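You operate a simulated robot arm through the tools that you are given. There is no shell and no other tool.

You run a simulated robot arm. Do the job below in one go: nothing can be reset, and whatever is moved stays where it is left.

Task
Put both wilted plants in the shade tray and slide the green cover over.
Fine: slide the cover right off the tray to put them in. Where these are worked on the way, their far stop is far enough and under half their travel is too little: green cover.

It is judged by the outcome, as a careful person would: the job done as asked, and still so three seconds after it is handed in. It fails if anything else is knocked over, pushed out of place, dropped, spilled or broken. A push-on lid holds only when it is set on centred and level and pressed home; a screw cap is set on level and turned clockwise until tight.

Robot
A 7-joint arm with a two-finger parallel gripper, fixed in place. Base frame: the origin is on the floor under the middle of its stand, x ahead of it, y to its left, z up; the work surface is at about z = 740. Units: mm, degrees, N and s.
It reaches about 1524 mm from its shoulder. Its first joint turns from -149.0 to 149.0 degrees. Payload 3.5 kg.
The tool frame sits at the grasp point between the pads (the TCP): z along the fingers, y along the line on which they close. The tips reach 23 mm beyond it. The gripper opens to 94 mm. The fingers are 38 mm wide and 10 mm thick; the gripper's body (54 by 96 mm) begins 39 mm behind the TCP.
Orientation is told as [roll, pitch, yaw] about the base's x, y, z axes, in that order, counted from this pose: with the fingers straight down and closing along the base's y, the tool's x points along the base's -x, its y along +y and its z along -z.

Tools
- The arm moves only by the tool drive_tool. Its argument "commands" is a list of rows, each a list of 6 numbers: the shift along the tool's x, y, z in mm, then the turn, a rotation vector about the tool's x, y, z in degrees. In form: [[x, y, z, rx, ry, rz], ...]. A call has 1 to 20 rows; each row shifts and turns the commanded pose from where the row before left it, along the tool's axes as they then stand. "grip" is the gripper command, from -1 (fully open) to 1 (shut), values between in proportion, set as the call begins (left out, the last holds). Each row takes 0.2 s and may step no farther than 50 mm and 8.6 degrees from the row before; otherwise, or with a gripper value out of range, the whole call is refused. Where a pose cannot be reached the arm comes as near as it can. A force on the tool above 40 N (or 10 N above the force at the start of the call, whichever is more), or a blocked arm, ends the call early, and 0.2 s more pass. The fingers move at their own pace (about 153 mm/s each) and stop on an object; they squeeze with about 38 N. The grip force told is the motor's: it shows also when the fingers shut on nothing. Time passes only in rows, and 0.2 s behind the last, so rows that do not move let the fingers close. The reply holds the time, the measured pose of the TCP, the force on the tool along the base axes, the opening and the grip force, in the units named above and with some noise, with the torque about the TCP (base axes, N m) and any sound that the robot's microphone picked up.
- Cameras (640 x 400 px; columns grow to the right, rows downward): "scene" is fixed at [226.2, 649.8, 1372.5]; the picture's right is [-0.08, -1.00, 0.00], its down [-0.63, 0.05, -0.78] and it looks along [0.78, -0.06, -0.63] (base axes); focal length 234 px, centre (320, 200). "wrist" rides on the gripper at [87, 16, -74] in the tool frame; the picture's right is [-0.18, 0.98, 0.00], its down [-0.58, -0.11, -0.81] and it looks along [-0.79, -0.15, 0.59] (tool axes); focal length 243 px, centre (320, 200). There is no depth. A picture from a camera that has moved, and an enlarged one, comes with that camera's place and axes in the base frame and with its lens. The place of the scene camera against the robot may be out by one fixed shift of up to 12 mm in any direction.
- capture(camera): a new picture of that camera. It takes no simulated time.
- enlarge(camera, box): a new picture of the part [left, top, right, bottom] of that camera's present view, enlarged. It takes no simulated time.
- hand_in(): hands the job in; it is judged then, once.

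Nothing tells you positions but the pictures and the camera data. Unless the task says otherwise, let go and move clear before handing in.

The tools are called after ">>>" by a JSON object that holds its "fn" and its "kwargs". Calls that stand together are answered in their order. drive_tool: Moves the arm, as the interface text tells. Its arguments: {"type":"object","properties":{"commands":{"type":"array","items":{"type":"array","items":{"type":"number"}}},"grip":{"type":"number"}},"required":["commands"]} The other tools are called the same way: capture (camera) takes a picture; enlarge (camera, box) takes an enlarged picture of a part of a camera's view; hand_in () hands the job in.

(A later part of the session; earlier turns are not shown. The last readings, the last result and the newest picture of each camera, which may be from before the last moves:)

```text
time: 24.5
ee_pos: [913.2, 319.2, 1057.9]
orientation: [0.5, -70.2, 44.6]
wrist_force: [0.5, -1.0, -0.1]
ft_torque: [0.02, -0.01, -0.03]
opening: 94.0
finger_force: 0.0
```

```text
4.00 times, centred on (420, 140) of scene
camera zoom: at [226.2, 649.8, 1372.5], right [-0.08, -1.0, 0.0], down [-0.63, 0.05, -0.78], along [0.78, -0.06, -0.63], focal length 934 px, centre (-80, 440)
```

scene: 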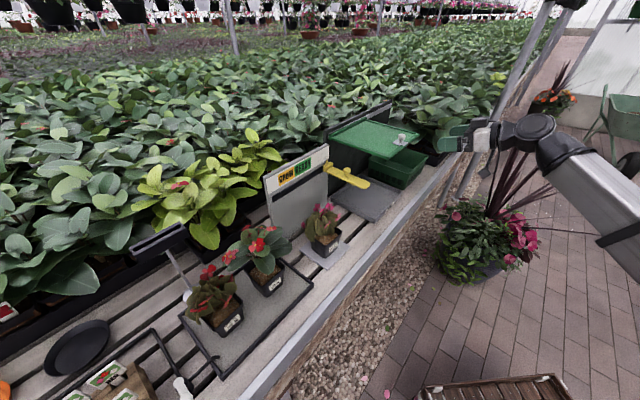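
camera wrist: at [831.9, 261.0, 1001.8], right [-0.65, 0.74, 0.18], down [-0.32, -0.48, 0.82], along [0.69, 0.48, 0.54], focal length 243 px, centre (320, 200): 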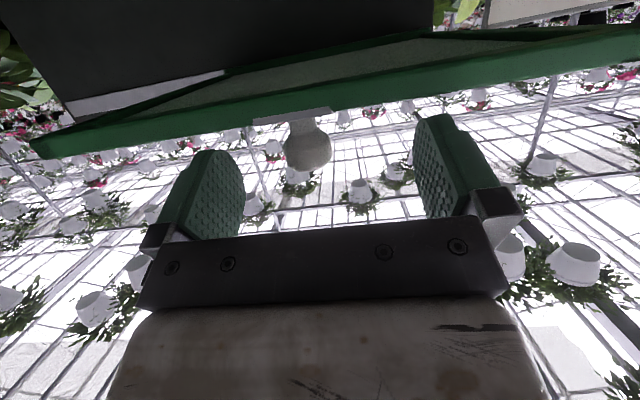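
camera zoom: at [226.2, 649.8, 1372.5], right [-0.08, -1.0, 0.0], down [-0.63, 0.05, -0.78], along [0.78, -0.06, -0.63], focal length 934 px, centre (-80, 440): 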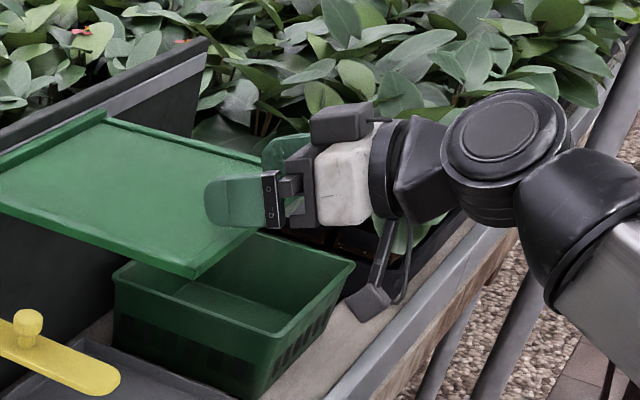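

The bulb is still about 14 mm further in and 4 mm toward the tray's right end. I'll ease forward and then close on it.

>>> {"fn": "drive_tool", "kwargs": {"commands": [[-2.5, -2, 7, 0, 0, 0], [-2.5, -2, 7, 0, 0, 0], [0, 0, 0, 0, 0, 0]]}}

>>> {"fn": "capture", "kwargs": {"camera": "wrist"}}

```text
time: 25.3
ee_pos: [928.8, 325.6, 1057.2]
orientation: [0.6, -70.1, 44.6]
wrist_force: [-0.5, 0.1, 0.4]
ft_torque: [0.01, 0.02, -0.02]
opening: 94.1
finger_force: 0.2
```

```text
taken
camera wrist: at [846.4, 267.6, 1002.0], right [-0.65, 0.74, 0.18], down [-0.32, -0.48, 0.82], along [0.69, 0.48, 0.54], focal length 243 px, centre (320, 200)
```

wrist: 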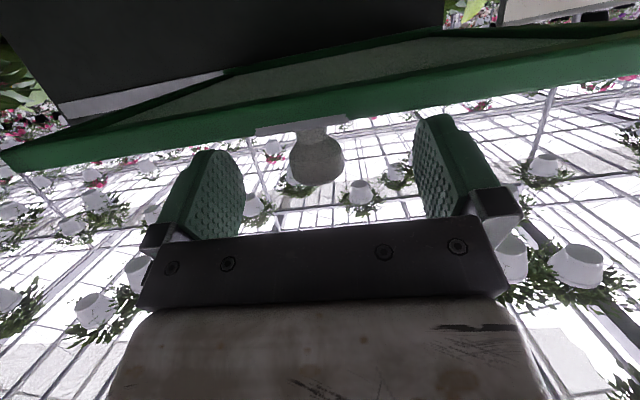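

The bulb now sits squarely between the pads, so I'll close on it.

>>> {"fn": "drive_tool", "kwargs": {"commands": [[0, 0, 0, 0, 0, 0], [0, 0, 0, 0, 0, 0], [0, 0, 0, 0, 0, 0]], "grip": 1}}

>>> {"fn": "capture", "kwargs": {"camera": "wrist"}}

```text
time: 26.1
ee_pos: [928.3, 327.1, 1056.8]
orientation: [0.5, -70.0, 44.5]
wrist_force: [0.7, 0.7, 0.4]
ft_torque: [-0.02, 0.0, 0.02]
opening: 23.6
finger_force: 44.6
```

```text
taken
camera wrist: at [846.3, 267.6, 1002.0], right [-0.65, 0.74, 0.18], down [-0.32, -0.48, 0.82], along [0.69, 0.48, 0.54], focal length 243 px, centre (320, 200)
```

wrist: 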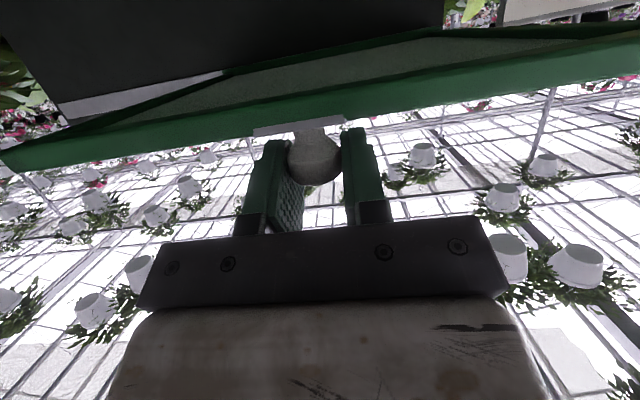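

I have a firm hold on the knob (23.6 mm opening, 45 N). I'll slide the cover along the rail toward the basket end, watching the force.

>>> {"fn": "drive_tool", "kwargs": {"commands": [[0, -5, 0, 0, 0, 0], [0, -10, 0, 0, 0, 0], [0, -15, 0, 0, 0, 0], [0, -15, 0, 0, 0, 0], [0, -15, 0, 0, 0, 0], [0, 0, 0, 0, 0, 0]]}}

>>> {"fn": "capture", "kwargs": {"camera": "scene"}}

```text
time: 27.5
ee_pos: [970.5, 282.8, 1057.6]
orientation: [0.7, -70.0, 44.7]
wrist_force: [9.9, 8.5, 3.1]
ft_torque: [0.05, -0.15, 0.0]
opening: 23.6
finger_force: 45.4
```

```text
taken
```

scene: 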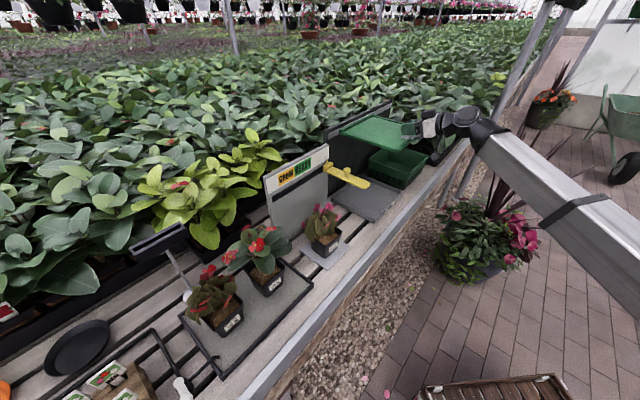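

The cover is sliding. A slight sideways force shows my line is off by a degree or so, so I'll correct for that and continue.

>>> {"fn": "drive_tool", "kwargs": {"commands": [[-0.5, -12, 1.4, 0, 0, 0], [-0.2, -16, 0.6, 0, 0, 0], [-0.2, -16, 0.6, 0, 0, 0], [-0.2, -16, 0.6, 0, 0, 0], [0, 0, 0, 0, 0, 0]]}}

```text
time: 28.7
ee_pos: [1013.2, 241.1, 1057.9]
orientation: [0.5, -70.0, 44.8]
wrist_force: [-16.7, -17.3, -8.1]
ft_torque: [0.14, -0.2, -0.04]
opening: 23.3
finger_force: 45.2
```

I over-corrected slightly, so I'll back that off and go on.

>>> {"fn": "drive_tool", "kwargs": {"commands": [[0.6, -10, -1.7, 0, 0, 0], [-0.1, -14, 0.15, 0, 0, 0], [-0.1, -14, 0.15, 0, 0, 0], [-0.1, -14, 0.15, 0, 0, 0], [0, 0, 0, 0, 0, 0]]}}

>>> {"fn": "capture", "kwargs": {"camera": "scene"}}

```text
time: 29.9
ee_pos: [1051.0, 205.2, 1057.9]
orientation: [0.5, -70.1, 44.7]
wrist_force: [-25.6, -27.5, -10.4]
ft_torque: [-0.48, 0.44, -0.02]
opening: 23.5
finger_force: 45.1
```

```text
taken
```

scene: 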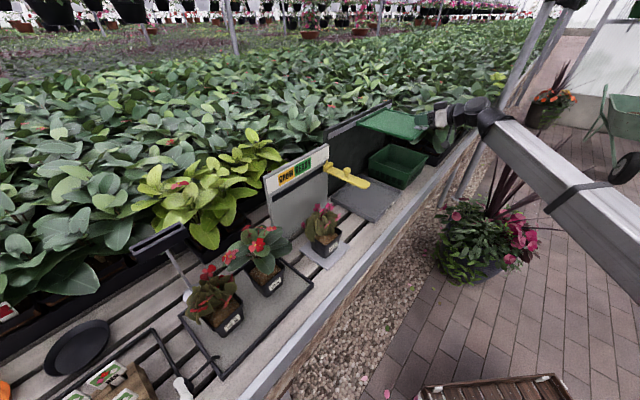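

The side force built up again, so I'll relax inward by about 3 mm and go on to the stop in small steps.

>>> {"fn": "drive_tool", "kwargs": {"commands": [[1.1, -3, -3.1, 0, 0, 0], [0, -10, 0, 0, 0, 0], [0, -12, -0.1, 0, 0, 0], [0, 0, 0, 0, 0, 0]]}}

```text
time: 30.9
ee_pos: [1067.6, 188.7, 1056.9]
orientation: [0.6, -70.1, 44.6]
wrist_force: [5.6, 5.9, -16.7]
ft_torque: [-0.09, 0.14, 0.08]
opening: 23.3
finger_force: 45.2
```

That's better. Another few steps toward the stop.

>>> {"fn": "drive_tool", "kwargs": {"commands": [[0.6, -8, 0.4, 0, 0, 0], [0, -10, 0, 0, 0, 0], [0, -10, 0.1, 0, 0, 0], [0, 0, 0, 0, 0, 0]]}}

>>> {"fn": "capture", "kwargs": {"camera": "scene"}}

```text
time: 31.9
ee_pos: [1086.6, 167.8, 1058.0]
orientation: [0.6, -70.2, 44.5]
wrist_force: [23.8, 24.1, -2.5]
ft_torque: [0.8, -0.75, -0.04]
opening: 23.4
finger_force: 44.6
```

```text
taken
```

scene: 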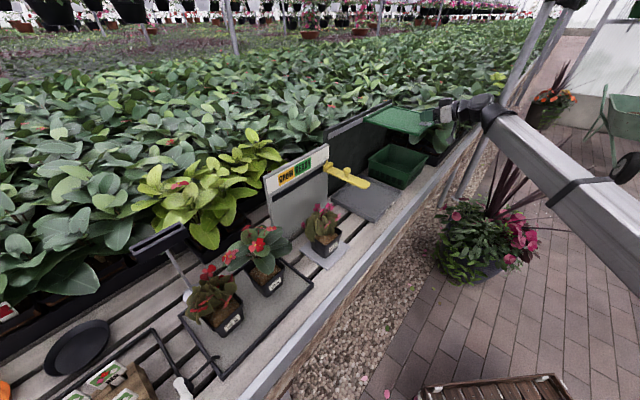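

About 225 mm travelled so far. I'll correct the sideways offset and continue gently to feel for the stop.

>>> {"fn": "drive_tool", "kwargs": {"commands": [[-0.9, -2, 2.6, 0, 0, 0], [0, -7, 0.1, 0, 0, 0], [0, -7, 0.1, 0, 0, 0], [0, 0, 0, 0, 0, 0]]}}

```text
time: 32.9
ee_pos: [1098.4, 157.1, 1058.9]
orientation: [0.4, -70.1, 44.9]
wrist_force: [8.3, 7.4, 11.1]
ft_torque: [-0.12, 0.12, 0.05]
opening: 23.3
finger_force: 44.9
```

No stop yet at about 240 mm. Going on.

>>> {"fn": "drive_tool", "kwargs": {"commands": [[0, -8, 0.3, 0, 0, 0], [0, -8, 0.2, 0, 0, 0], [0, -8, 0.1, 0, 0, 0], [0, 0, 0, 0, 0, 0]]}}

>>> {"fn": "enlarge", "kwargs": {"camera": "scene", "box": [300, 80, 460, 220]}}

```text
time: 33.6
ee_pos: [1104.9, 150.5, 1058.5]
orientation: [2.1, -70.1, 44.0]
wrist_force: [-9.4, 10.4, 6.8]
ft_torque: [-0.13, 0.34, 0.06]
opening: 23.5
finger_force: 44.9
stopped in row 3: the force on the tool passed its limit at 46 N (the readings are from after the stop); the commanded pose is now the measured one
```

```text
2.86 times, centred on (380, 150) of scene
camera zoom: at [226.2, 649.8, 1372.5], right [-0.08, -1.0, 0.0], down [-0.63, 0.05, -0.78], along [0.78, -0.06, -0.63], focal length 667 px, centre (149, 343)
```

zoom: 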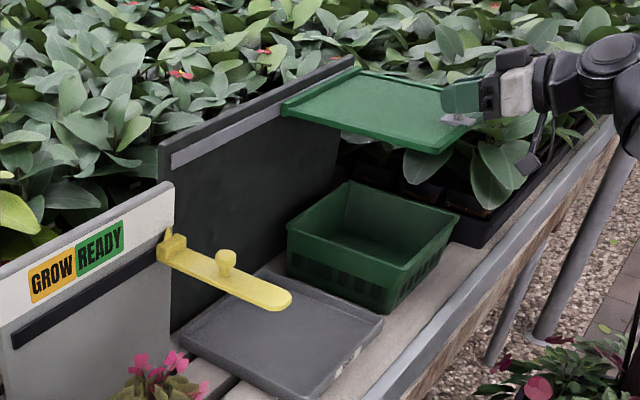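

The stop was reached after about 250 mm, and the shade tray is now clear of the cover. I'll let go of the knob and back straight out.

>>> {"fn": "drive_tool", "kwargs": {"commands": [[0, 2, 0, 0, 0, 0], [0, 0, 0, 0, 0, 0], [0, 0, 0, 0, 0, 0]], "grip": -1}}

>>> {"fn": "drive_tool", "kwargs": {"commands": [[5, 0, -14, 0, 0, 0], [10, 0, -28, 0, 0, 0], [12, 0, -33, 0, 0, 0], [12, 0, -33, 0, 0, 0], [12, 0, -33, 0, 0, 0], [0, 0, 0, 0, 0, 0]]}}

>>> {"fn": "capture", "kwargs": {"camera": "scene"}}

>>> {"fn": "capture", "kwargs": {"camera": "wrist"}}

```text
time: 34.4
ee_pos: [1105.9, 149.9, 1056.4]
orientation: [1.8, -70.0, 44.0]
wrist_force: [0.6, 0.5, -0.1]
ft_torque: [-0.03, 0.0, -0.02]
opening: 94.0
finger_force: 0.0
```

```text
time: 35.8
ee_pos: [999.9, 44.0, 1055.7]
orientation: [1.9, -70.0, 44.0]
wrist_force: [0.2, 0.4, -0.4]
ft_torque: [-0.01, 0.0, -0.03]
opening: 94.1
finger_force: 0.1
```

```text
taken
```

scene: 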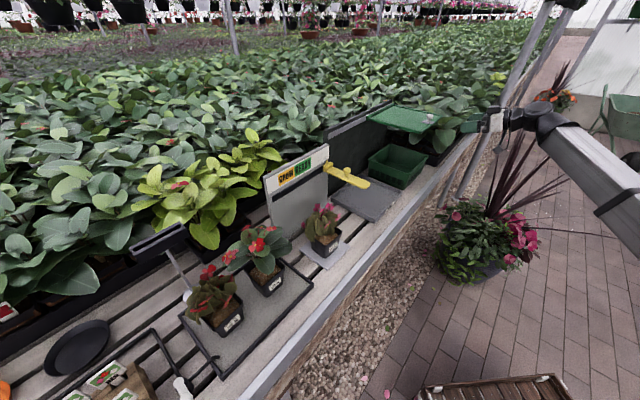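

```text
taken
camera wrist: at [919.9, -15.8, 1000.0], right [-0.66, 0.73, 0.18], down [-0.31, -0.48, 0.82], along [0.69, 0.48, 0.54], focal length 243 px, centre (320, 200)
```

wrist: 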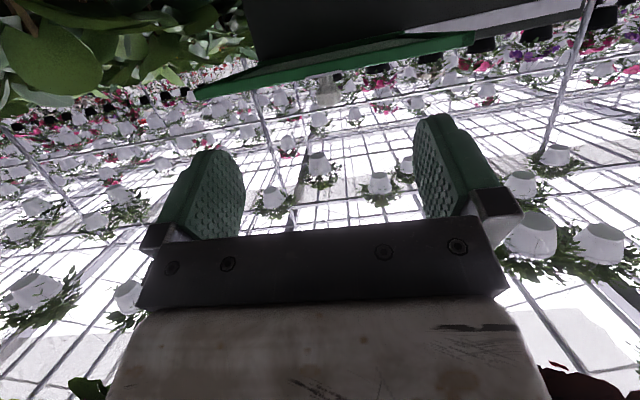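

The knob is released and the arm is clear. Next I'll move along in front of the bench to look closely at the LOT 33 plant.

>>> {"fn": "drive_tool", "kwargs": {"commands": [[1.4, 21, -4, 0.96, 0, -0.34], [2.8, 42.5, -7.8, 0, 0, 0], [2.8, 42.5, -7.8, 0, 0, 0], [2.8, 42.5, -7.8, 0, 0, 0], [2.8, 42.5, -7.8, 0, 0, 0], [2.8, 42.5, -7.8, 0, 0, 0], [2.8, 42.5, -7.8, 0, 0, 0], [2.8, 42.5, -7.8, 0, 0, 0], [2.8, 42.5, -7.8, 0, 0, 0], [2.8, 42.5, -7.8, 0, 0, 0], [2.8, 42.5, -7.8, 0, 0, 0], [0, 0, 0, 0, 0, 0]]}}

>>> {"fn": "drive_tool", "kwargs": {"commands": [[0, 0, 0, 0, 5, 0], [0, 0, 0, 0, 7, 0], [0, 0, 0, 0, 7, 0], [0, 0, 0, 0, 7, 0], [0, 0, 0, 0, 7, 0], [0, 0, 0, 0, 5, 0], [0, 0, 0, 0, 0, 0]]}}

>>> {"fn": "capture", "kwargs": {"camera": "wrist"}}

>>> {"fn": "capture", "kwargs": {"camera": "scene"}}

```text
time: 38.4
ee_pos: [624.7, 299.2, 1056.4]
orientation: [-0.1, -70.1, 45.0]
wrist_force: [0.6, 0.6, -0.3]
ft_torque: [0.04, 0.01, -0.01]
opening: 93.8
finger_force: 0.0
```

```text
time: 40.0
ee_pos: [624.9, 297.7, 1057.2]
orientation: [0.0, -32.0, 45.0]
wrist_force: [0.5, -0.7, 0.4]
ft_torque: [0.03, -0.01, 0.04]
opening: 94.1
finger_force: 0.1
```

```text
taken
camera wrist: at [532.9, 229.0, 1075.4], right [-0.58, 0.81, 0.1], down [0.12, -0.03, 0.99], along [0.8, 0.59, -0.08], focal length 243 px, centre (320, 200)
```

wrist: 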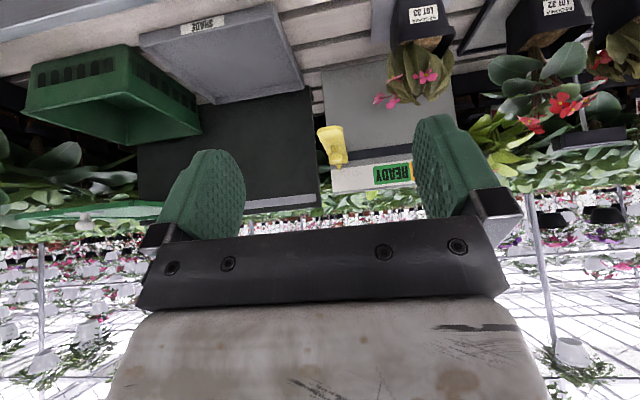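

```text
taken
```

scene: 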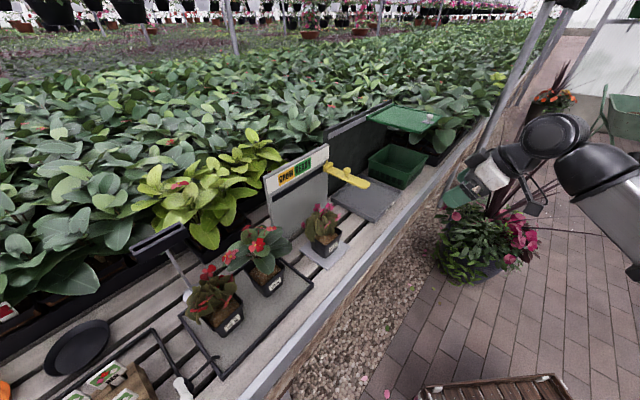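

This view shows the SHADE tray, the lever and LOT 33 clearly. I'll enlarge the pot and the tray to measure them.

>>> {"fn": "enlarge", "kwargs": {"camera": "wrist", "box": [350, 0, 510, 110]}}

>>> {"fn": "enlarge", "kwargs": {"camera": "wrist", "box": [130, 0, 350, 130]}}

>>> {"fn": "enlarge", "kwargs": {"camera": "wrist", "box": [290, 90, 430, 220]}}

```text
3.64 times, centred on (430, 55) of wrist
camera zoom: at [532.9, 229.0, 1075.4], right [-0.58, 0.81, 0.1], down [0.12, -0.03, 0.99], along [0.8, 0.59, -0.08], focal length 882 px, centre (-80, 727)
```

zoom: 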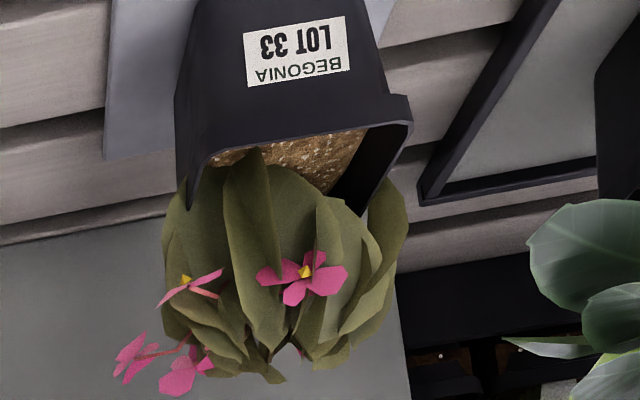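

```text
2.91 times, centred on (240, 65) of wrist
camera zoom: at [532.9, 229.0, 1075.4], right [-0.58, 0.81, 0.1], down [0.12, -0.03, 0.99], along [0.8, 0.59, -0.08], focal length 706 px, centre (553, 593)
```

zoom: 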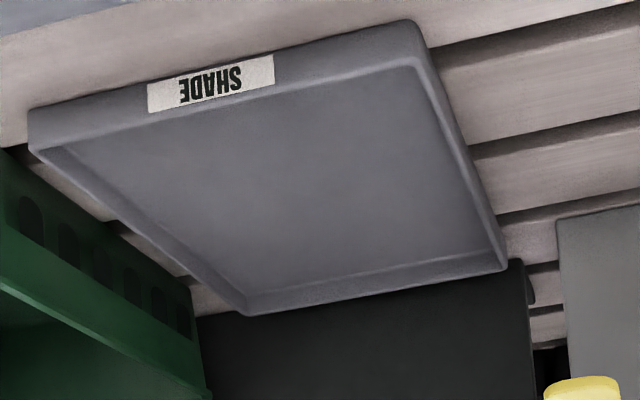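

```text
3.08 times, centred on (360, 155) of wrist
camera zoom: at [532.9, 229.0, 1075.4], right [-0.58, 0.81, 0.1], down [0.12, -0.03, 0.99], along [0.8, 0.59, -0.08], focal length 746 px, centre (197, 338)
```

zoom: 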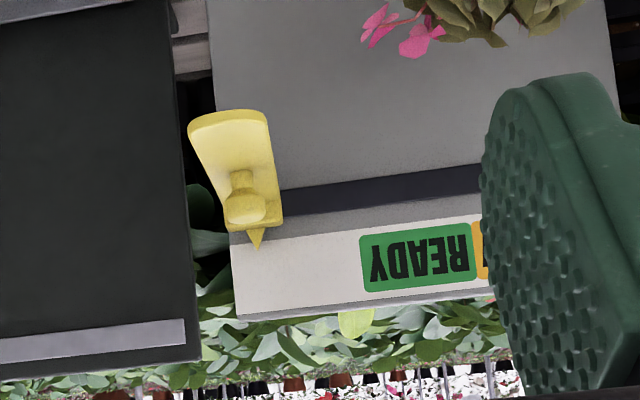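

Measured so far: the tray spans about 230 × 210 mm, the lever sits well left of it, and LOT 33's pot is at about b ≈ 93, n ≈ 940 in bench coordinates. Next I'll slide along to look at LOT 34.

>>> {"fn": "drive_tool", "kwargs": {"commands": [[0, 20, 0, 0, 0, 0], [0, 40, 0, 0, 0, 0], [0, 42, 0, 0, 0, 0], [0, 42, 0, 0, 0, 0], [0, 42, 0, 0, 0, 0], [0, 42, 0, 0, 0, 0], [0, 42, 0, 0, 0, 0], [0, 30, 0, 0, 0, 0], [0, 0, 0, 0, 0, 0]]}}

>>> {"fn": "capture", "kwargs": {"camera": "wrist"}}

>>> {"fn": "capture", "kwargs": {"camera": "scene"}}

```text
time: 42.0
ee_pos: [409.7, 511.8, 1057.9]
orientation: [0.0, -32.0, 45.0]
wrist_force: [-1.3, -0.4, -0.6]
ft_torque: [0.01, 0.03, 0.01]
opening: 93.9
finger_force: 0.0
```

```text
taken
camera wrist: at [318.7, 443.6, 1075.7], right [-0.58, 0.81, 0.1], down [0.12, -0.03, 0.99], along [0.8, 0.59, -0.08], focal length 243 px, centre (320, 200)
```

wrist: 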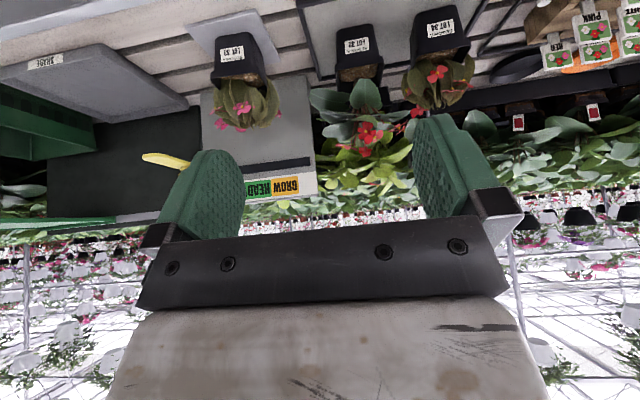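

```text
taken
```

scene: 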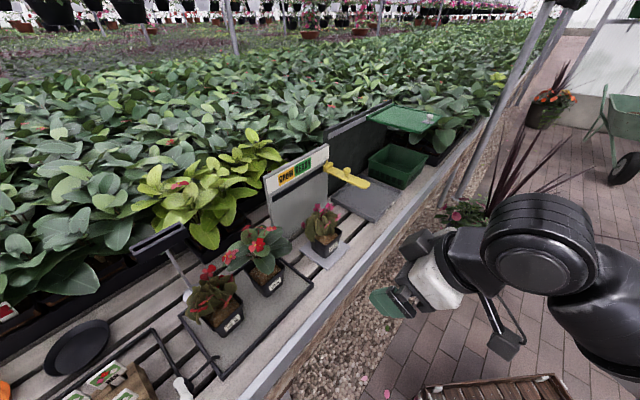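

All three pots are now in one view. I'll enlarge each of them.

>>> {"fn": "enlarge", "kwargs": {"camera": "wrist", "box": [380, 0, 500, 120]}}

>>> {"fn": "enlarge", "kwargs": {"camera": "wrist", "box": [190, 20, 310, 140]}}

>>> {"fn": "enlarge", "kwargs": {"camera": "wrist", "box": [290, 0, 490, 125]}}

```text
3.33 times, centred on (440, 60) of wrist
camera zoom: at [318.7, 443.6, 1075.7], right [-0.58, 0.81, 0.1], down [0.12, -0.03, 0.99], along [0.8, 0.59, -0.08], focal length 809 px, centre (-80, 667)
```

zoom: 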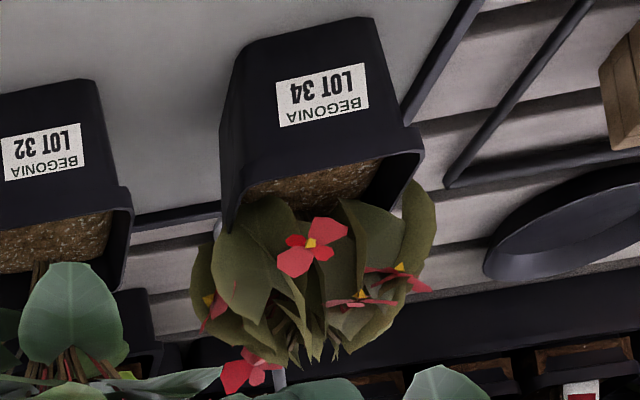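

```text
3.33 times, centred on (250, 80) of wrist
camera zoom: at [318.7, 443.6, 1075.7], right [-0.58, 0.81, 0.1], down [0.12, -0.03, 0.99], along [0.8, 0.59, -0.08], focal length 809 px, centre (553, 600)
```

zoom: 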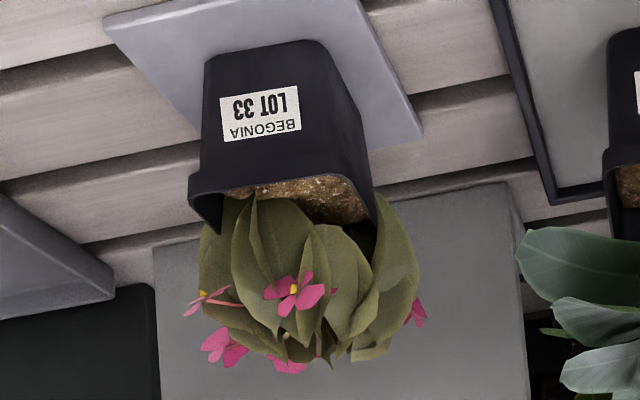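

```text
3.20 times, centred on (390, 62) of wrist
camera zoom: at [318.7, 443.6, 1075.7], right [-0.58, 0.81, 0.1], down [0.12, -0.03, 0.99], along [0.8, 0.59, -0.08], focal length 776 px, centre (96, 640)
```

zoom: 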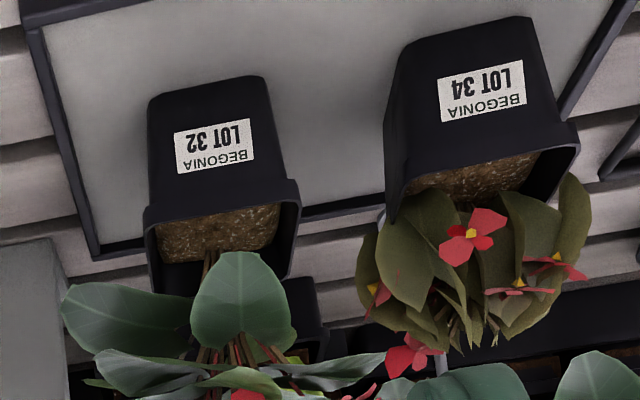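

The measurements agree well between views. LOT 33's pot has a lip about 75 mm wide, centred at b = 88 and n ≈ 928, with the rim at z ≈ 830. I'll tilt to a shallow approach and line up in front of it.

>>> {"fn": "drive_tool", "kwargs": {"commands": [[0, 0, 0, 0, -5, 0], [0, 0, 0, 0, -7, 0], [0, 0, 0, 0, -8, 0], [0, 0, 0, 0, -8, 0], [0, 0, 0, 0, 0, 0]]}}

>>> {"fn": "drive_tool", "kwargs": {"commands": [[9, -10, 14.5, 0, 0, 0], [17.95, -20, 28.9, 0, 0, 0], [17.95, -20, 28.9, 0, 0, 0], [17.95, -20, 28.9, 0, 0, 0], [17.95, -20, 28.9, 0, 0, 0], [17.95, -20, 28.9, 0, 0, 0], [17.95, -20, 28.9, 0, 0, 0], [17.95, -20, 28.9, 0, 0, 0], [9, -10, 14.4, 0, 0, 0], [0, 0, 0, 0, 0, 0]]}}

>>> {"fn": "capture", "kwargs": {"camera": "wrist"}}

>>> {"fn": "capture", "kwargs": {"camera": "scene"}}

```text
time: 43.2
ee_pos: [411.0, 510.5, 1058.7]
orientation: [0.0, -60.1, 44.9]
wrist_force: [-0.4, -0.5, -0.3]
ft_torque: [0.0, 0.04, 0.04]
opening: 94.1
finger_force: 0.1
```

```text
time: 45.4
ee_pos: [617.8, 484.1, 818.6]
orientation: [0.0, -60.1, 45.0]
wrist_force: [0.1, -0.4, 0.5]
ft_torque: [-0.03, -0.01, 0.0]
opening: 94.0
finger_force: 0.0
```

```text
taken
camera wrist: at [530.0, 420.2, 781.3], right [-0.63, 0.76, 0.16], down [-0.21, -0.37, 0.91], along [0.75, 0.54, 0.39], focal length 243 px, centre (320, 200)
```

wrist: 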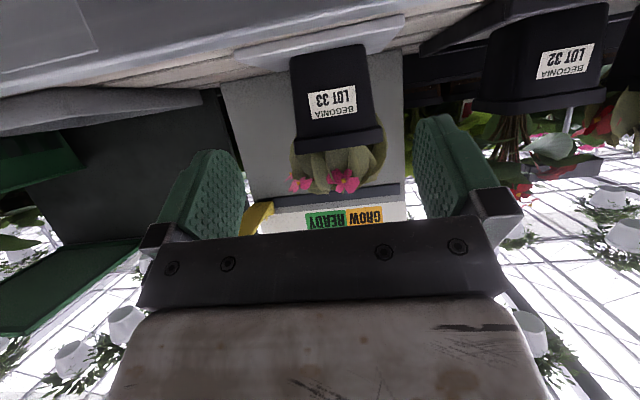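

```text
taken
```

scene: 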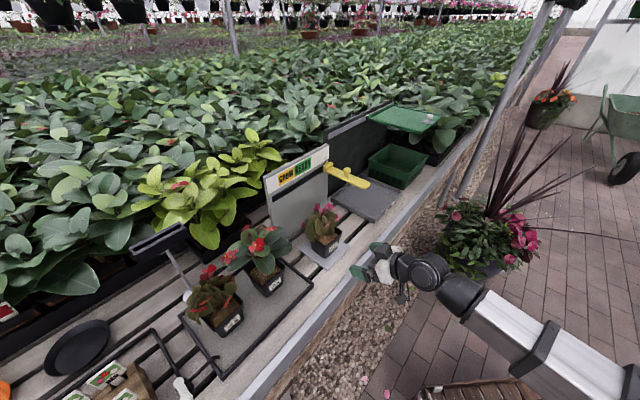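

I'm lined up in front of LOT 33, with its label centred at b ≈ 88 as measured. I'll move in halfway and check the alignment.

>>> {"fn": "drive_tool", "kwargs": {"commands": [[-8, 3, 14, 0, 0, 0], [-13.5, 2, 23.4, 0, 0, 0], [-13.5, 2, 23.4, 0, 0, 0], [0, 0, 0, 0, 0, 0]]}}

>>> {"fn": "capture", "kwargs": {"camera": "wrist"}}

>>> {"fn": "enlarge", "kwargs": {"camera": "scene", "box": [280, 180, 440, 300]}}

```text
time: 46.4
ee_pos: [662.9, 541.1, 814.9]
orientation: [0.0, -60.1, 44.9]
wrist_force: [-0.6, 0.3, -0.3]
ft_torque: [-0.02, 0.0, -0.02]
opening: 94.2
finger_force: 0.0
```

```text
taken
camera wrist: at [574.7, 476.7, 778.2], right [-0.63, 0.76, 0.16], down [-0.21, -0.37, 0.91], along [0.75, 0.54, 0.39], focal length 243 px, centre (320, 200)
```

wrist: 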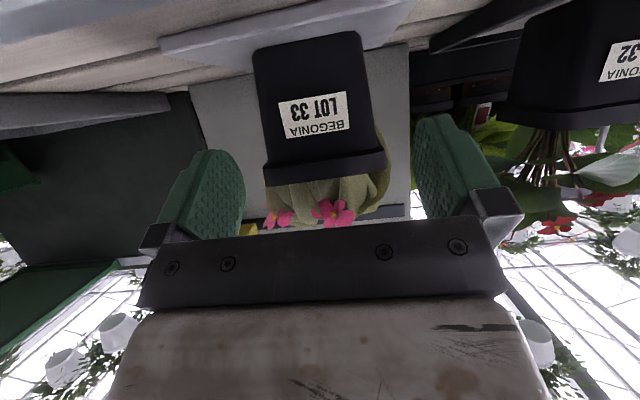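

```text
3.33 times, centred on (360, 240) of scene
camera zoom: at [226.2, 649.8, 1372.5], right [-0.08, -1.0, 0.0], down [-0.63, 0.05, -0.78], along [0.78, -0.06, -0.63], focal length 778 px, centre (187, 67)
```

zoom: 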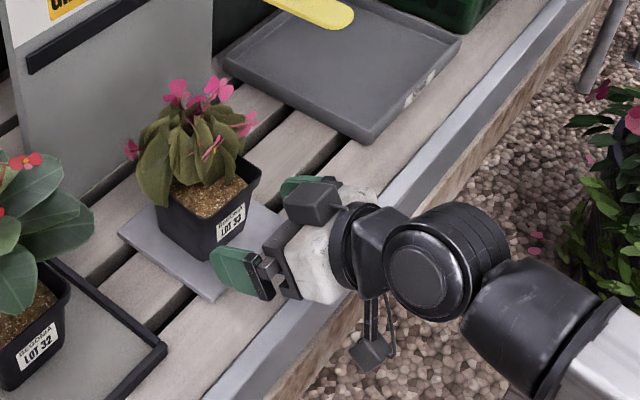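

Alignment is good (TCP b = 86, pot b = 88). I'll ease forward so the open fingers straddle the rim.

>>> {"fn": "drive_tool", "kwargs": {"commands": [[-8.5, -0.4, 13.2, 0, 0, 0], [-8.5, -0.4, 13.2, 0, 0, 0], [-8.5, -0.4, 13.2, 0, 0, 0], [0, 0, 0, 0, 0, 0]]}}

>>> {"fn": "capture", "kwargs": {"camera": "wrist"}}

>>> {"fn": "enlarge", "kwargs": {"camera": "scene", "box": [280, 190, 408, 270]}}

```text
time: 47.4
ee_pos: [696.0, 573.8, 818.6]
orientation: [0.0, -60.0, 45.0]
wrist_force: [-0.1, -0.6, -1.1]
ft_torque: [-0.02, -0.03, 0.02]
opening: 93.9
finger_force: 0.1
```

```text
taken
camera wrist: at [608.1, 508.8, 782.5], right [-0.63, 0.76, 0.16], down [-0.21, -0.37, 0.91], along [0.75, 0.54, 0.39], focal length 243 px, centre (320, 200)
```

wrist: 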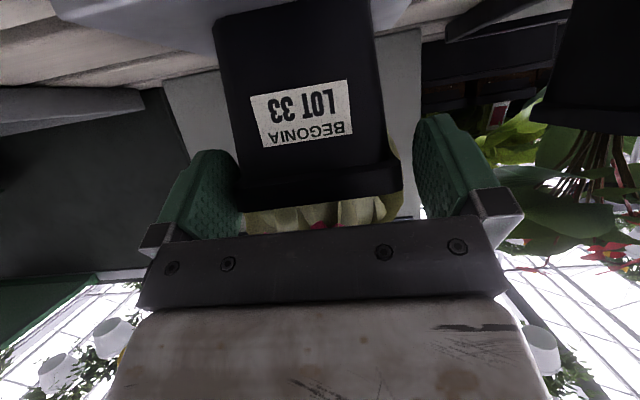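

```text
5.00 times, centred on (344, 230) of scene
camera zoom: at [226.2, 649.8, 1372.5], right [-0.08, -1.0, 0.0], down [-0.63, 0.05, -0.78], along [0.78, -0.06, -0.63], focal length 1168 px, centre (200, 50)
```

zoom: 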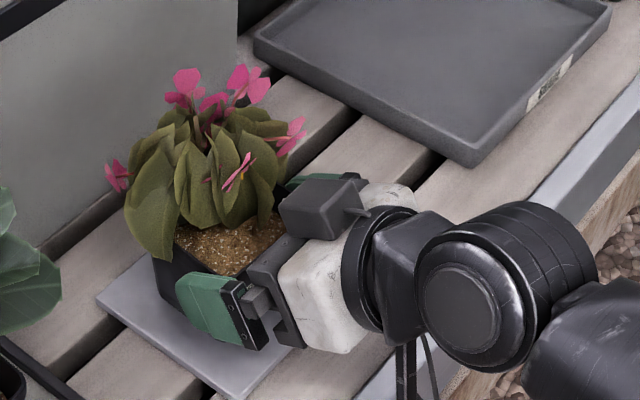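

The fingers straddle the pot and no force shows. I'll go 14 mm further in and then close.

>>> {"fn": "drive_tool", "kwargs": {"commands": [[-3.5, -0.5, 6.1, 0, 0, 0], [-3.5, -0.5, 6, 0, 0, 0], [0, 0, 0, 0, 0, 0]]}}

>>> {"fn": "drive_tool", "kwargs": {"commands": [[0, 0, 0, 0, 0, 0], [0, 0, 0, 0, 0, 0], [0, 0, 0, 0, 0, 0]], "grip": 1}}

>>> {"fn": "capture", "kwargs": {"camera": "wrist"}}

>>> {"fn": "enlarge", "kwargs": {"camera": "scene", "box": [280, 190, 408, 270]}}

```text
time: 48.2
ee_pos: [705.6, 581.3, 819.3]
orientation: [-0.1, -60.0, 45.0]
wrist_force: [-0.3, -0.1, -0.6]
ft_torque: [0.02, -0.01, -0.01]
opening: 94.1
finger_force: 0.0
```

```text
time: 49.0
ee_pos: [704.8, 580.7, 821.0]
orientation: [0.0, -59.9, 45.0]
wrist_force: [-0.5, 0.0, 2.0]
ft_torque: [0.1, 0.11, -0.02]
opening: 84.0
finger_force: 38.1
```

```text
taken
camera wrist: at [618.3, 517.5, 782.6], right [-0.63, 0.76, 0.16], down [-0.21, -0.37, 0.91], along [0.75, 0.54, 0.39], focal length 243 px, centre (320, 200)
```

wrist: 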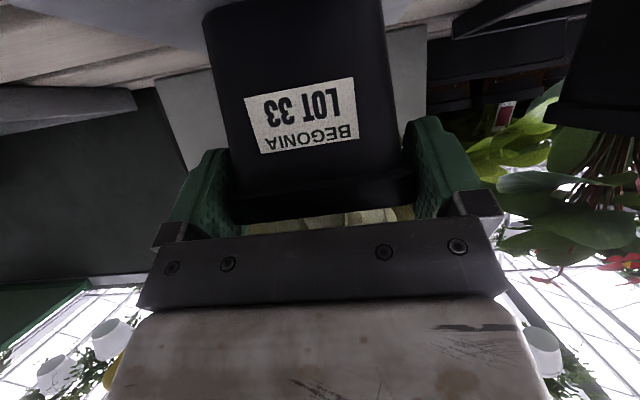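

```text
5.00 times, centred on (344, 230) of scene
camera zoom: at [226.2, 649.8, 1372.5], right [-0.08, -1.0, 0.0], down [-0.63, 0.05, -0.78], along [0.78, -0.06, -0.63], focal length 1168 px, centre (200, 50)
```

zoom: 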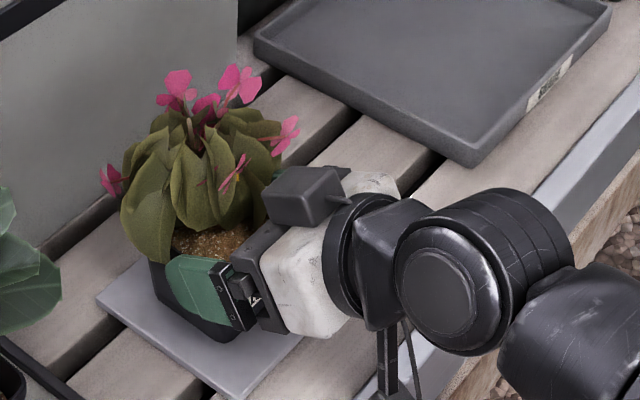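

Gripped at 84 mm with 38 N. I'll lift a little to test the hold.

>>> {"fn": "drive_tool", "kwargs": {"commands": [[-4.3, 0, -2.5, 0, 0, 0], [-8.7, 0, -5, 0, 0, 0], [-8.7, 0, -5, 0, 0, 0], [0, 0, 0, 0, 0, 0]]}}

>>> {"fn": "capture", "kwargs": {"camera": "wrist"}}

>>> {"fn": "enlarge", "kwargs": {"camera": "scene", "box": [280, 180, 408, 260]}}

```text
time: 50.0
ee_pos: [704.3, 580.6, 846.5]
orientation: [0.1, -60.0, 45.0]
wrist_force: [0.3, 0.1, -3.0]
ft_torque: [-0.05, 0.06, 0.01]
opening: 84.2
finger_force: 37.6
```

```text
taken
camera wrist: at [618.0, 516.6, 808.3], right [-0.63, 0.76, 0.16], down [-0.21, -0.37, 0.91], along [0.75, 0.54, 0.39], focal length 243 px, centre (320, 200)
```

wrist: 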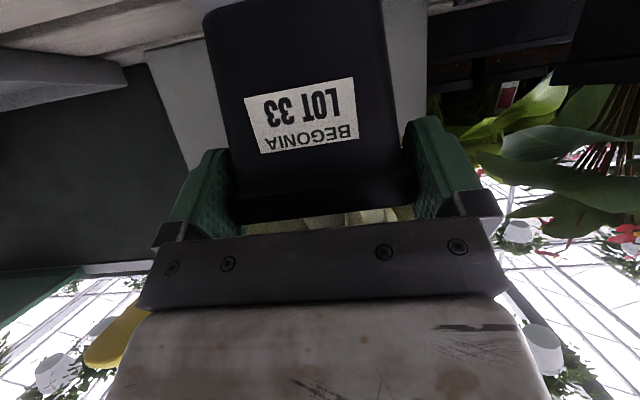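

```text
5.00 times, centred on (344, 220) of scene
camera zoom: at [226.2, 649.8, 1372.5], right [-0.08, -1.0, 0.0], down [-0.63, 0.05, -0.78], along [0.78, -0.06, -0.63], focal length 1168 px, centre (200, 100)
```

zoom: 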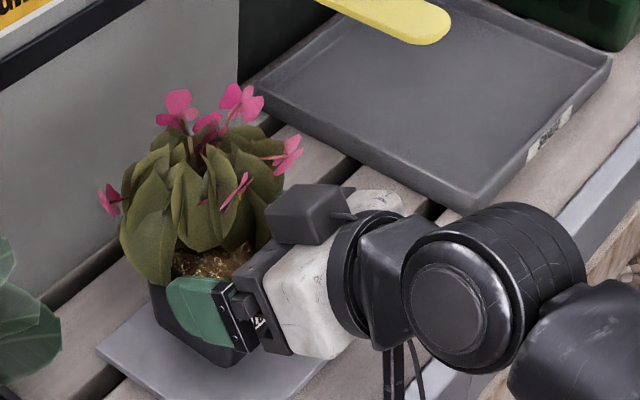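

The lift is clean: about 3 N of weight, and the pot stays level. I'll raise it more, pull it back clear of the lever, then carry it along the bench to the tray.

>>> {"fn": "drive_tool", "kwargs": {"commands": [[-6.5, 0, -3.75, 0, 0, 0], [-8.7, 0, -5, 0, 0, 0], [8, 0, -14, 0, 0, 0], [15, 0, -26, 0, 0, 0], [15, 0, -26, 0, 0, 0], [15, 0, -26, 0, 0, 0], [13.5, 0, -23.2, 0, 0, 0], [0, 0, 0, 0, 0, 0]]}}

>>> {"fn": "capture", "kwargs": {"camera": "scene"}}

>>> {"fn": "capture", "kwargs": {"camera": "wrist"}}

```text
time: 51.8
ee_pos: [611.9, 487.6, 863.5]
orientation: [0.0, -60.0, 45.0]
wrist_force: [0.1, -0.3, -2.5]
ft_torque: [-0.05, 0.08, 0.02]
opening: 84.0
finger_force: 37.4
```

```text
taken
```

scene: 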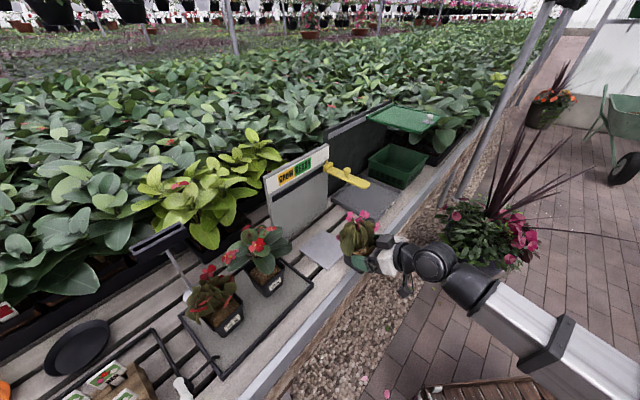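

```text
taken
camera wrist: at [524.8, 423.4, 827.1], right [-0.63, 0.76, 0.16], down [-0.21, -0.37, 0.91], along [0.75, 0.54, 0.39], focal length 243 px, centre (320, 200)
```

wrist: 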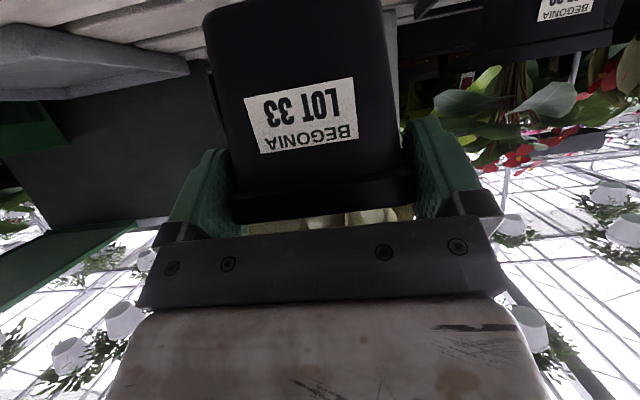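

The plant is clear and held steady. Now carrying it along the bench front toward the tray.

>>> {"fn": "drive_tool", "kwargs": {"commands": [[0, -15, 0, 0, 0, 0], [0, -30, 0, 0, 0, 0], [0, -38, 0, 0, 0, 0], [0, -38, 0, 0, 0, 0], [0, -38, 0, 0, 0, 0], [0, -38, 0, 0, 0, 0], [0, -38, 0, 0, 0, 0], [0, -38, 0, 0, 0, 0], [0, -38, 0, 0, 0, 0], [0, -38, 0, 0, 0, 0], [0, -30, 0, 0, 0, 0], [0, -15, 0, 0, 0, 0], [0, 0, 0, 0, 0, 0]]}}

>>> {"fn": "capture", "kwargs": {"camera": "scene"}}

>>> {"fn": "capture", "kwargs": {"camera": "wrist"}}

```text
time: 54.6
ee_pos: [889.1, 208.2, 864.5]
orientation: [0.0, -60.0, 45.0]
wrist_force: [0.2, -0.1, -2.4]
ft_torque: [-0.03, 0.06, -0.03]
opening: 84.0
finger_force: 38.2
```

```text
taken
```

scene: 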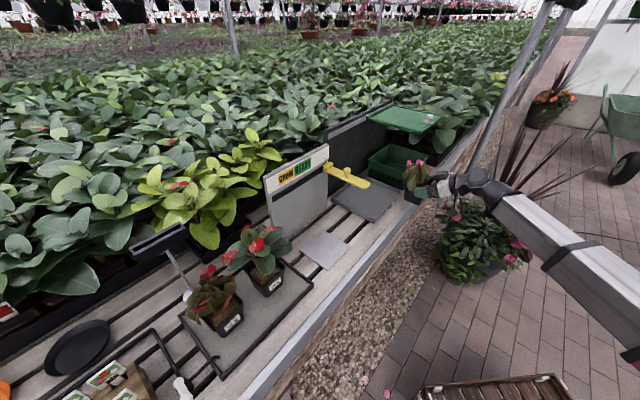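

```text
taken
camera wrist: at [801.4, 144.3, 827.1], right [-0.63, 0.76, 0.16], down [-0.21, -0.37, 0.91], along [0.75, 0.54, 0.39], focal length 243 px, centre (320, 200)
```

wrist: 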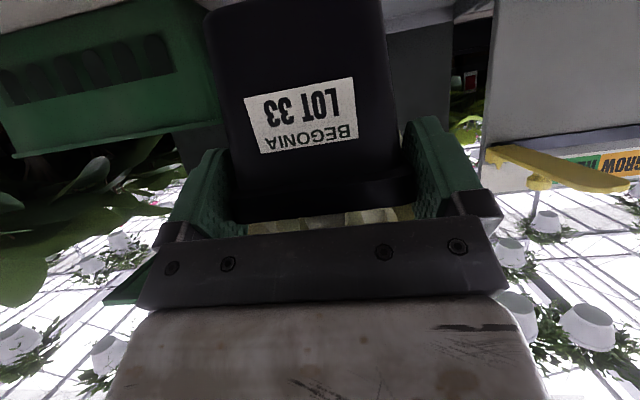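

It's in front of the tray at b ≈ 481. I'll move in over the tray at this height, clear of the tray's rim and the basket.

>>> {"fn": "drive_tool", "kwargs": {"commands": [[-8, 0, 13.8, 0, 0, 0], [-15, 0, 26, 0, 0, 0], [-16, 0, 27.7, 0, 0, 0], [-16, 0, 27.7, 0, 0, 0], [-16, 0, 27.7, 0, 0, 0], [-9, 0, 15.6, 0, 0, 0], [0, 0, 0, 0, 0, 0]]}}

>>> {"fn": "capture", "kwargs": {"camera": "wrist"}}

>>> {"fn": "enlarge", "kwargs": {"camera": "scene", "box": [300, 100, 460, 220]}}

```text
time: 56.2
ee_pos: [1000.6, 326.1, 865.1]
orientation: [0.0, -59.9, 45.0]
wrist_force: [-1.1, 0.4, -2.8]
ft_torque: [-0.01, 0.06, -0.01]
opening: 83.7
finger_force: 38.6
```

```text
taken
camera wrist: at [913.1, 261.3, 827.1], right [-0.63, 0.76, 0.16], down [-0.21, -0.37, 0.91], along [0.75, 0.54, 0.39], focal length 243 px, centre (320, 200)
```

wrist: 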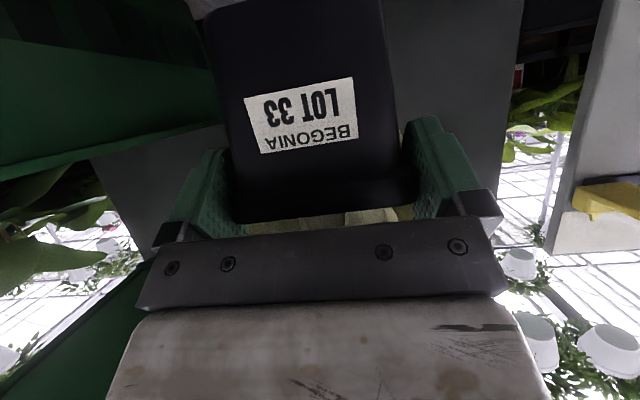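

```text
3.33 times, centred on (380, 160) of scene
camera zoom: at [226.2, 649.8, 1372.5], right [-0.08, -1.0, 0.0], down [-0.63, 0.05, -0.78], along [0.78, -0.06, -0.63], focal length 778 px, centre (120, 333)
```

zoom: 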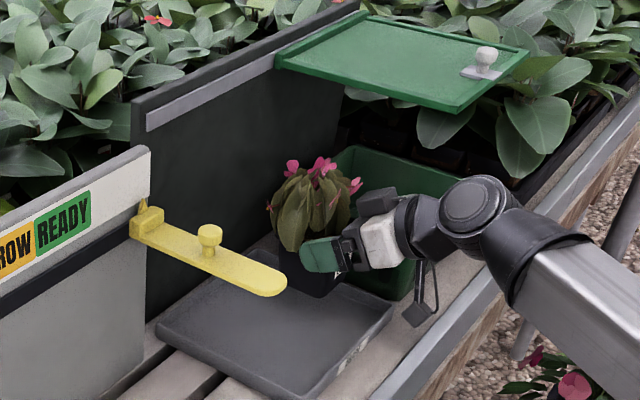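

The pot is over the tray's right part, at b = 477 and n ≈ 957. I'll lower it gently.

>>> {"fn": "drive_tool", "kwargs": {"commands": [[6, 0, 3.5, 0, 0, 0], [8.66, 0, 5, 0, 0, 0], [8.66, 0, 5, 0, 0, 0], [8.66, 0, 5, 0, 0, 0], [0, 0, 0, 0, 0, 0]]}}

>>> {"fn": "capture", "kwargs": {"camera": "wrist"}}

>>> {"fn": "enlarge", "kwargs": {"camera": "scene", "box": [320, 130, 448, 210]}}

```text
time: 57.4
ee_pos: [1003.5, 323.1, 826.4]
orientation: [0.0, -60.1, 45.1]
wrist_force: [-0.5, -0.2, -1.9]
ft_torque: [-0.03, 0.07, -0.01]
opening: 83.6
finger_force: 38.2
```

```text
taken
camera wrist: at [915.5, 259.2, 788.3], right [-0.63, 0.76, 0.16], down [-0.21, -0.37, 0.91], along [0.75, 0.54, 0.39], focal length 243 px, centre (320, 200)
```

wrist: 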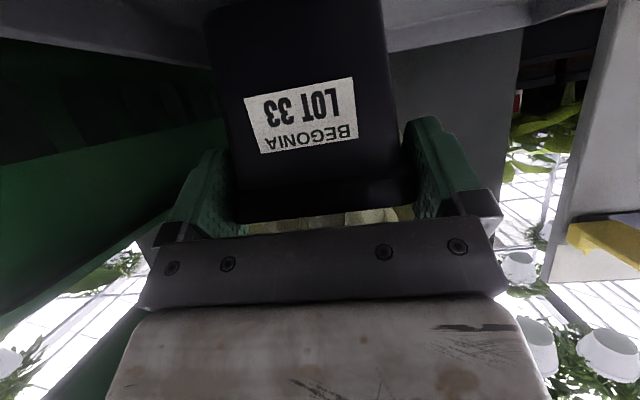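

```text
5.00 times, centred on (384, 170) of scene
camera zoom: at [226.2, 649.8, 1372.5], right [-0.08, -1.0, 0.0], down [-0.63, 0.05, -0.78], along [0.78, -0.06, -0.63], focal length 1168 px, centre (0, 350)
```

zoom: 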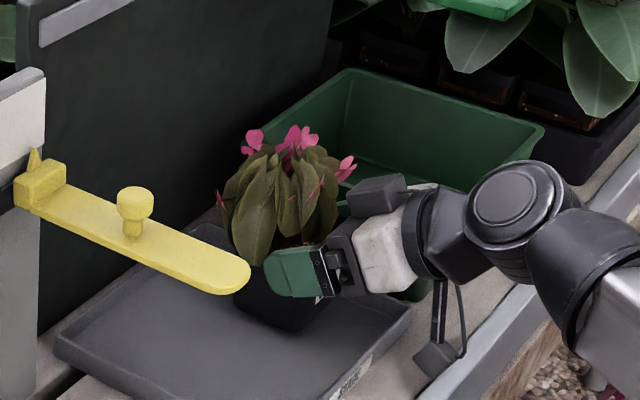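

The pot's bottom is within about a centimetre of the tray floor. I'll lower in small steps and watch for contact.

>>> {"fn": "drive_tool", "kwargs": {"commands": [[1.73, 0, 1, 0, 0, 0], [1.73, 0, 1, 0, 0, 0], [0, 0, 0, 0, 0, 0]]}}

>>> {"fn": "drive_tool", "kwargs": {"commands": [[1.73, 0, 1, 0, 0, 0], [0, 0, 0, 0, 0, 0]]}}

>>> {"fn": "drive_tool", "kwargs": {"commands": [[1.73, 0, 1, 0, 0, 0], [0, 0, 0, 0, 0, 0]]}}

```text
time: 58.2
ee_pos: [1004.0, 322.9, 821.6]
orientation: [0.0, -60.0, 45.1]
wrist_force: [1.1, -0.9, -3.0]
ft_torque: [-0.04, 0.01, -0.03]
opening: 83.7
finger_force: 37.8
```

```text
time: 58.8
ee_pos: [1003.0, 321.8, 819.9]
orientation: [0.0, -60.0, 45.0]
wrist_force: [-0.1, 0.5, -2.0]
ft_torque: [-0.07, 0.1, 0.0]
opening: 83.9
finger_force: 38.3
```

```text
time: 59.4
ee_pos: [1003.3, 321.9, 818.9]
orientation: [0.0, -60.0, 45.0]
wrist_force: [0.3, -0.1, -3.0]
ft_torque: [-0.06, 0.04, -0.04]
opening: 83.5
finger_force: 37.9
```

No contact yet; the force still shows just the weight. Continuing down.

>>> {"fn": "drive_tool", "kwargs": {"commands": [[1.73, 0, 1, 0, 0, 0], [0, 0, 0, 0, 0, 0]]}}

>>> {"fn": "drive_tool", "kwargs": {"commands": [[1.3, 0, 0.75, 0, 0, 0], [0, 0, 0, 0, 0, 0]]}}

>>> {"fn": "drive_tool", "kwargs": {"commands": [[1.3, 0, 0.75, 0, 0, 0], [0, 0, 0, 0, 0, 0]]}}

```text
time: 60.0
ee_pos: [1003.3, 322.8, 817.9]
orientation: [0.0, -60.1, 44.9]
wrist_force: [-1.0, -4.2, 9.9]
ft_torque: [0.04, 0.38, 0.1]
opening: 83.6
finger_force: 37.8
```

```text
time: 60.6
ee_pos: [1003.5, 321.2, 817.8]
orientation: [-0.2, -60.3, 45.0]
wrist_force: [5.4, -5.6, 25.0]
ft_torque: [0.52, -0.21, -0.27]
opening: 83.6
finger_force: 38.6
```

```text
time: 61.2
ee_pos: [1003.9, 322.7, 813.8]
orientation: [-0.1, -60.2, 45.1]
wrist_force: [4.4, -7.8, 30.6]
ft_torque: [-0.08, 0.03, -0.08]
opening: 83.7
finger_force: 37.7
```

The pot is on the tray floor. I'll ease off the downward push slightly and then open the fingers.

>>> {"fn": "drive_tool", "kwargs": {"commands": [[-1.3, 0, -0.75, 0, 0, 0], [0, 0, 0, 0, 0, 0]]}}

>>> {"fn": "capture", "kwargs": {"camera": "wrist"}}

```text
time: 61.8
ee_pos: [1002.7, 323.5, 813.5]
orientation: [-0.2, -60.0, 45.0]
wrist_force: [5.0, -4.7, 16.1]
ft_torque: [0.44, -0.71, -0.31]
opening: 83.5
finger_force: 37.9
```

```text
taken
camera wrist: at [915.5, 258.9, 776.4], right [-0.63, 0.76, 0.16], down [-0.21, -0.37, 0.91], along [0.75, 0.54, 0.39], focal length 243 px, centre (320, 200)
```

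wrist: 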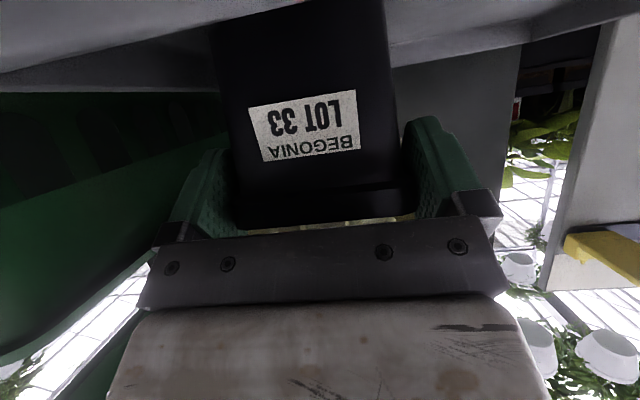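

The pot is resting, with 16 N remaining. I'll open the gripper.

>>> {"fn": "drive_tool", "kwargs": {"commands": [[0, 0, 0, 0, 0, 0], [0, 0, 0, 0, 0, 0]], "grip": -1}}

>>> {"fn": "capture", "kwargs": {"camera": "wrist"}}

>>> {"fn": "enlarge", "kwargs": {"camera": "scene", "box": [320, 130, 448, 210]}}

```text
time: 62.4
ee_pos: [1001.4, 323.8, 813.4]
orientation: [0.0, -60.0, 45.0]
wrist_force: [-1.0, -0.4, -0.5]
ft_torque: [0.0, 0.02, 0.02]
opening: 93.9
finger_force: 0.0
```

```text
taken
camera wrist: at [915.4, 259.2, 776.2], right [-0.63, 0.76, 0.16], down [-0.21, -0.37, 0.91], along [0.75, 0.54, 0.39], focal length 243 px, centre (320, 200)
```

wrist: 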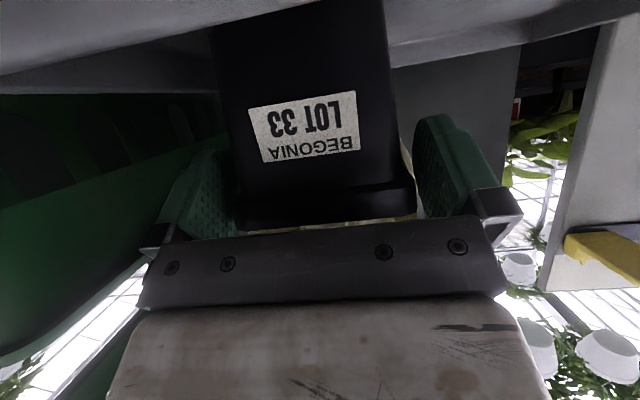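

```text
5.00 times, centred on (384, 170) of scene
camera zoom: at [226.2, 649.8, 1372.5], right [-0.08, -1.0, 0.0], down [-0.63, 0.05, -0.78], along [0.78, -0.06, -0.63], focal length 1168 px, centre (0, 350)
```

zoom: 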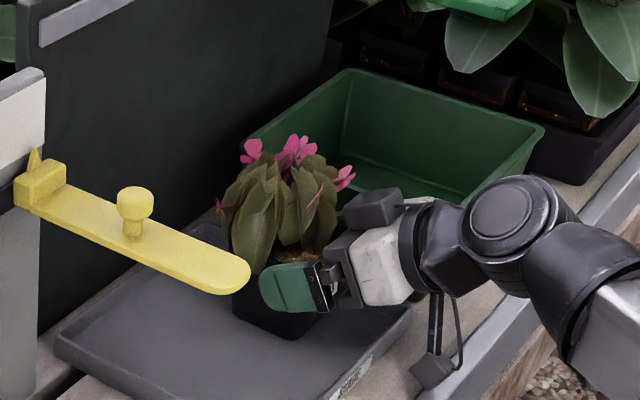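

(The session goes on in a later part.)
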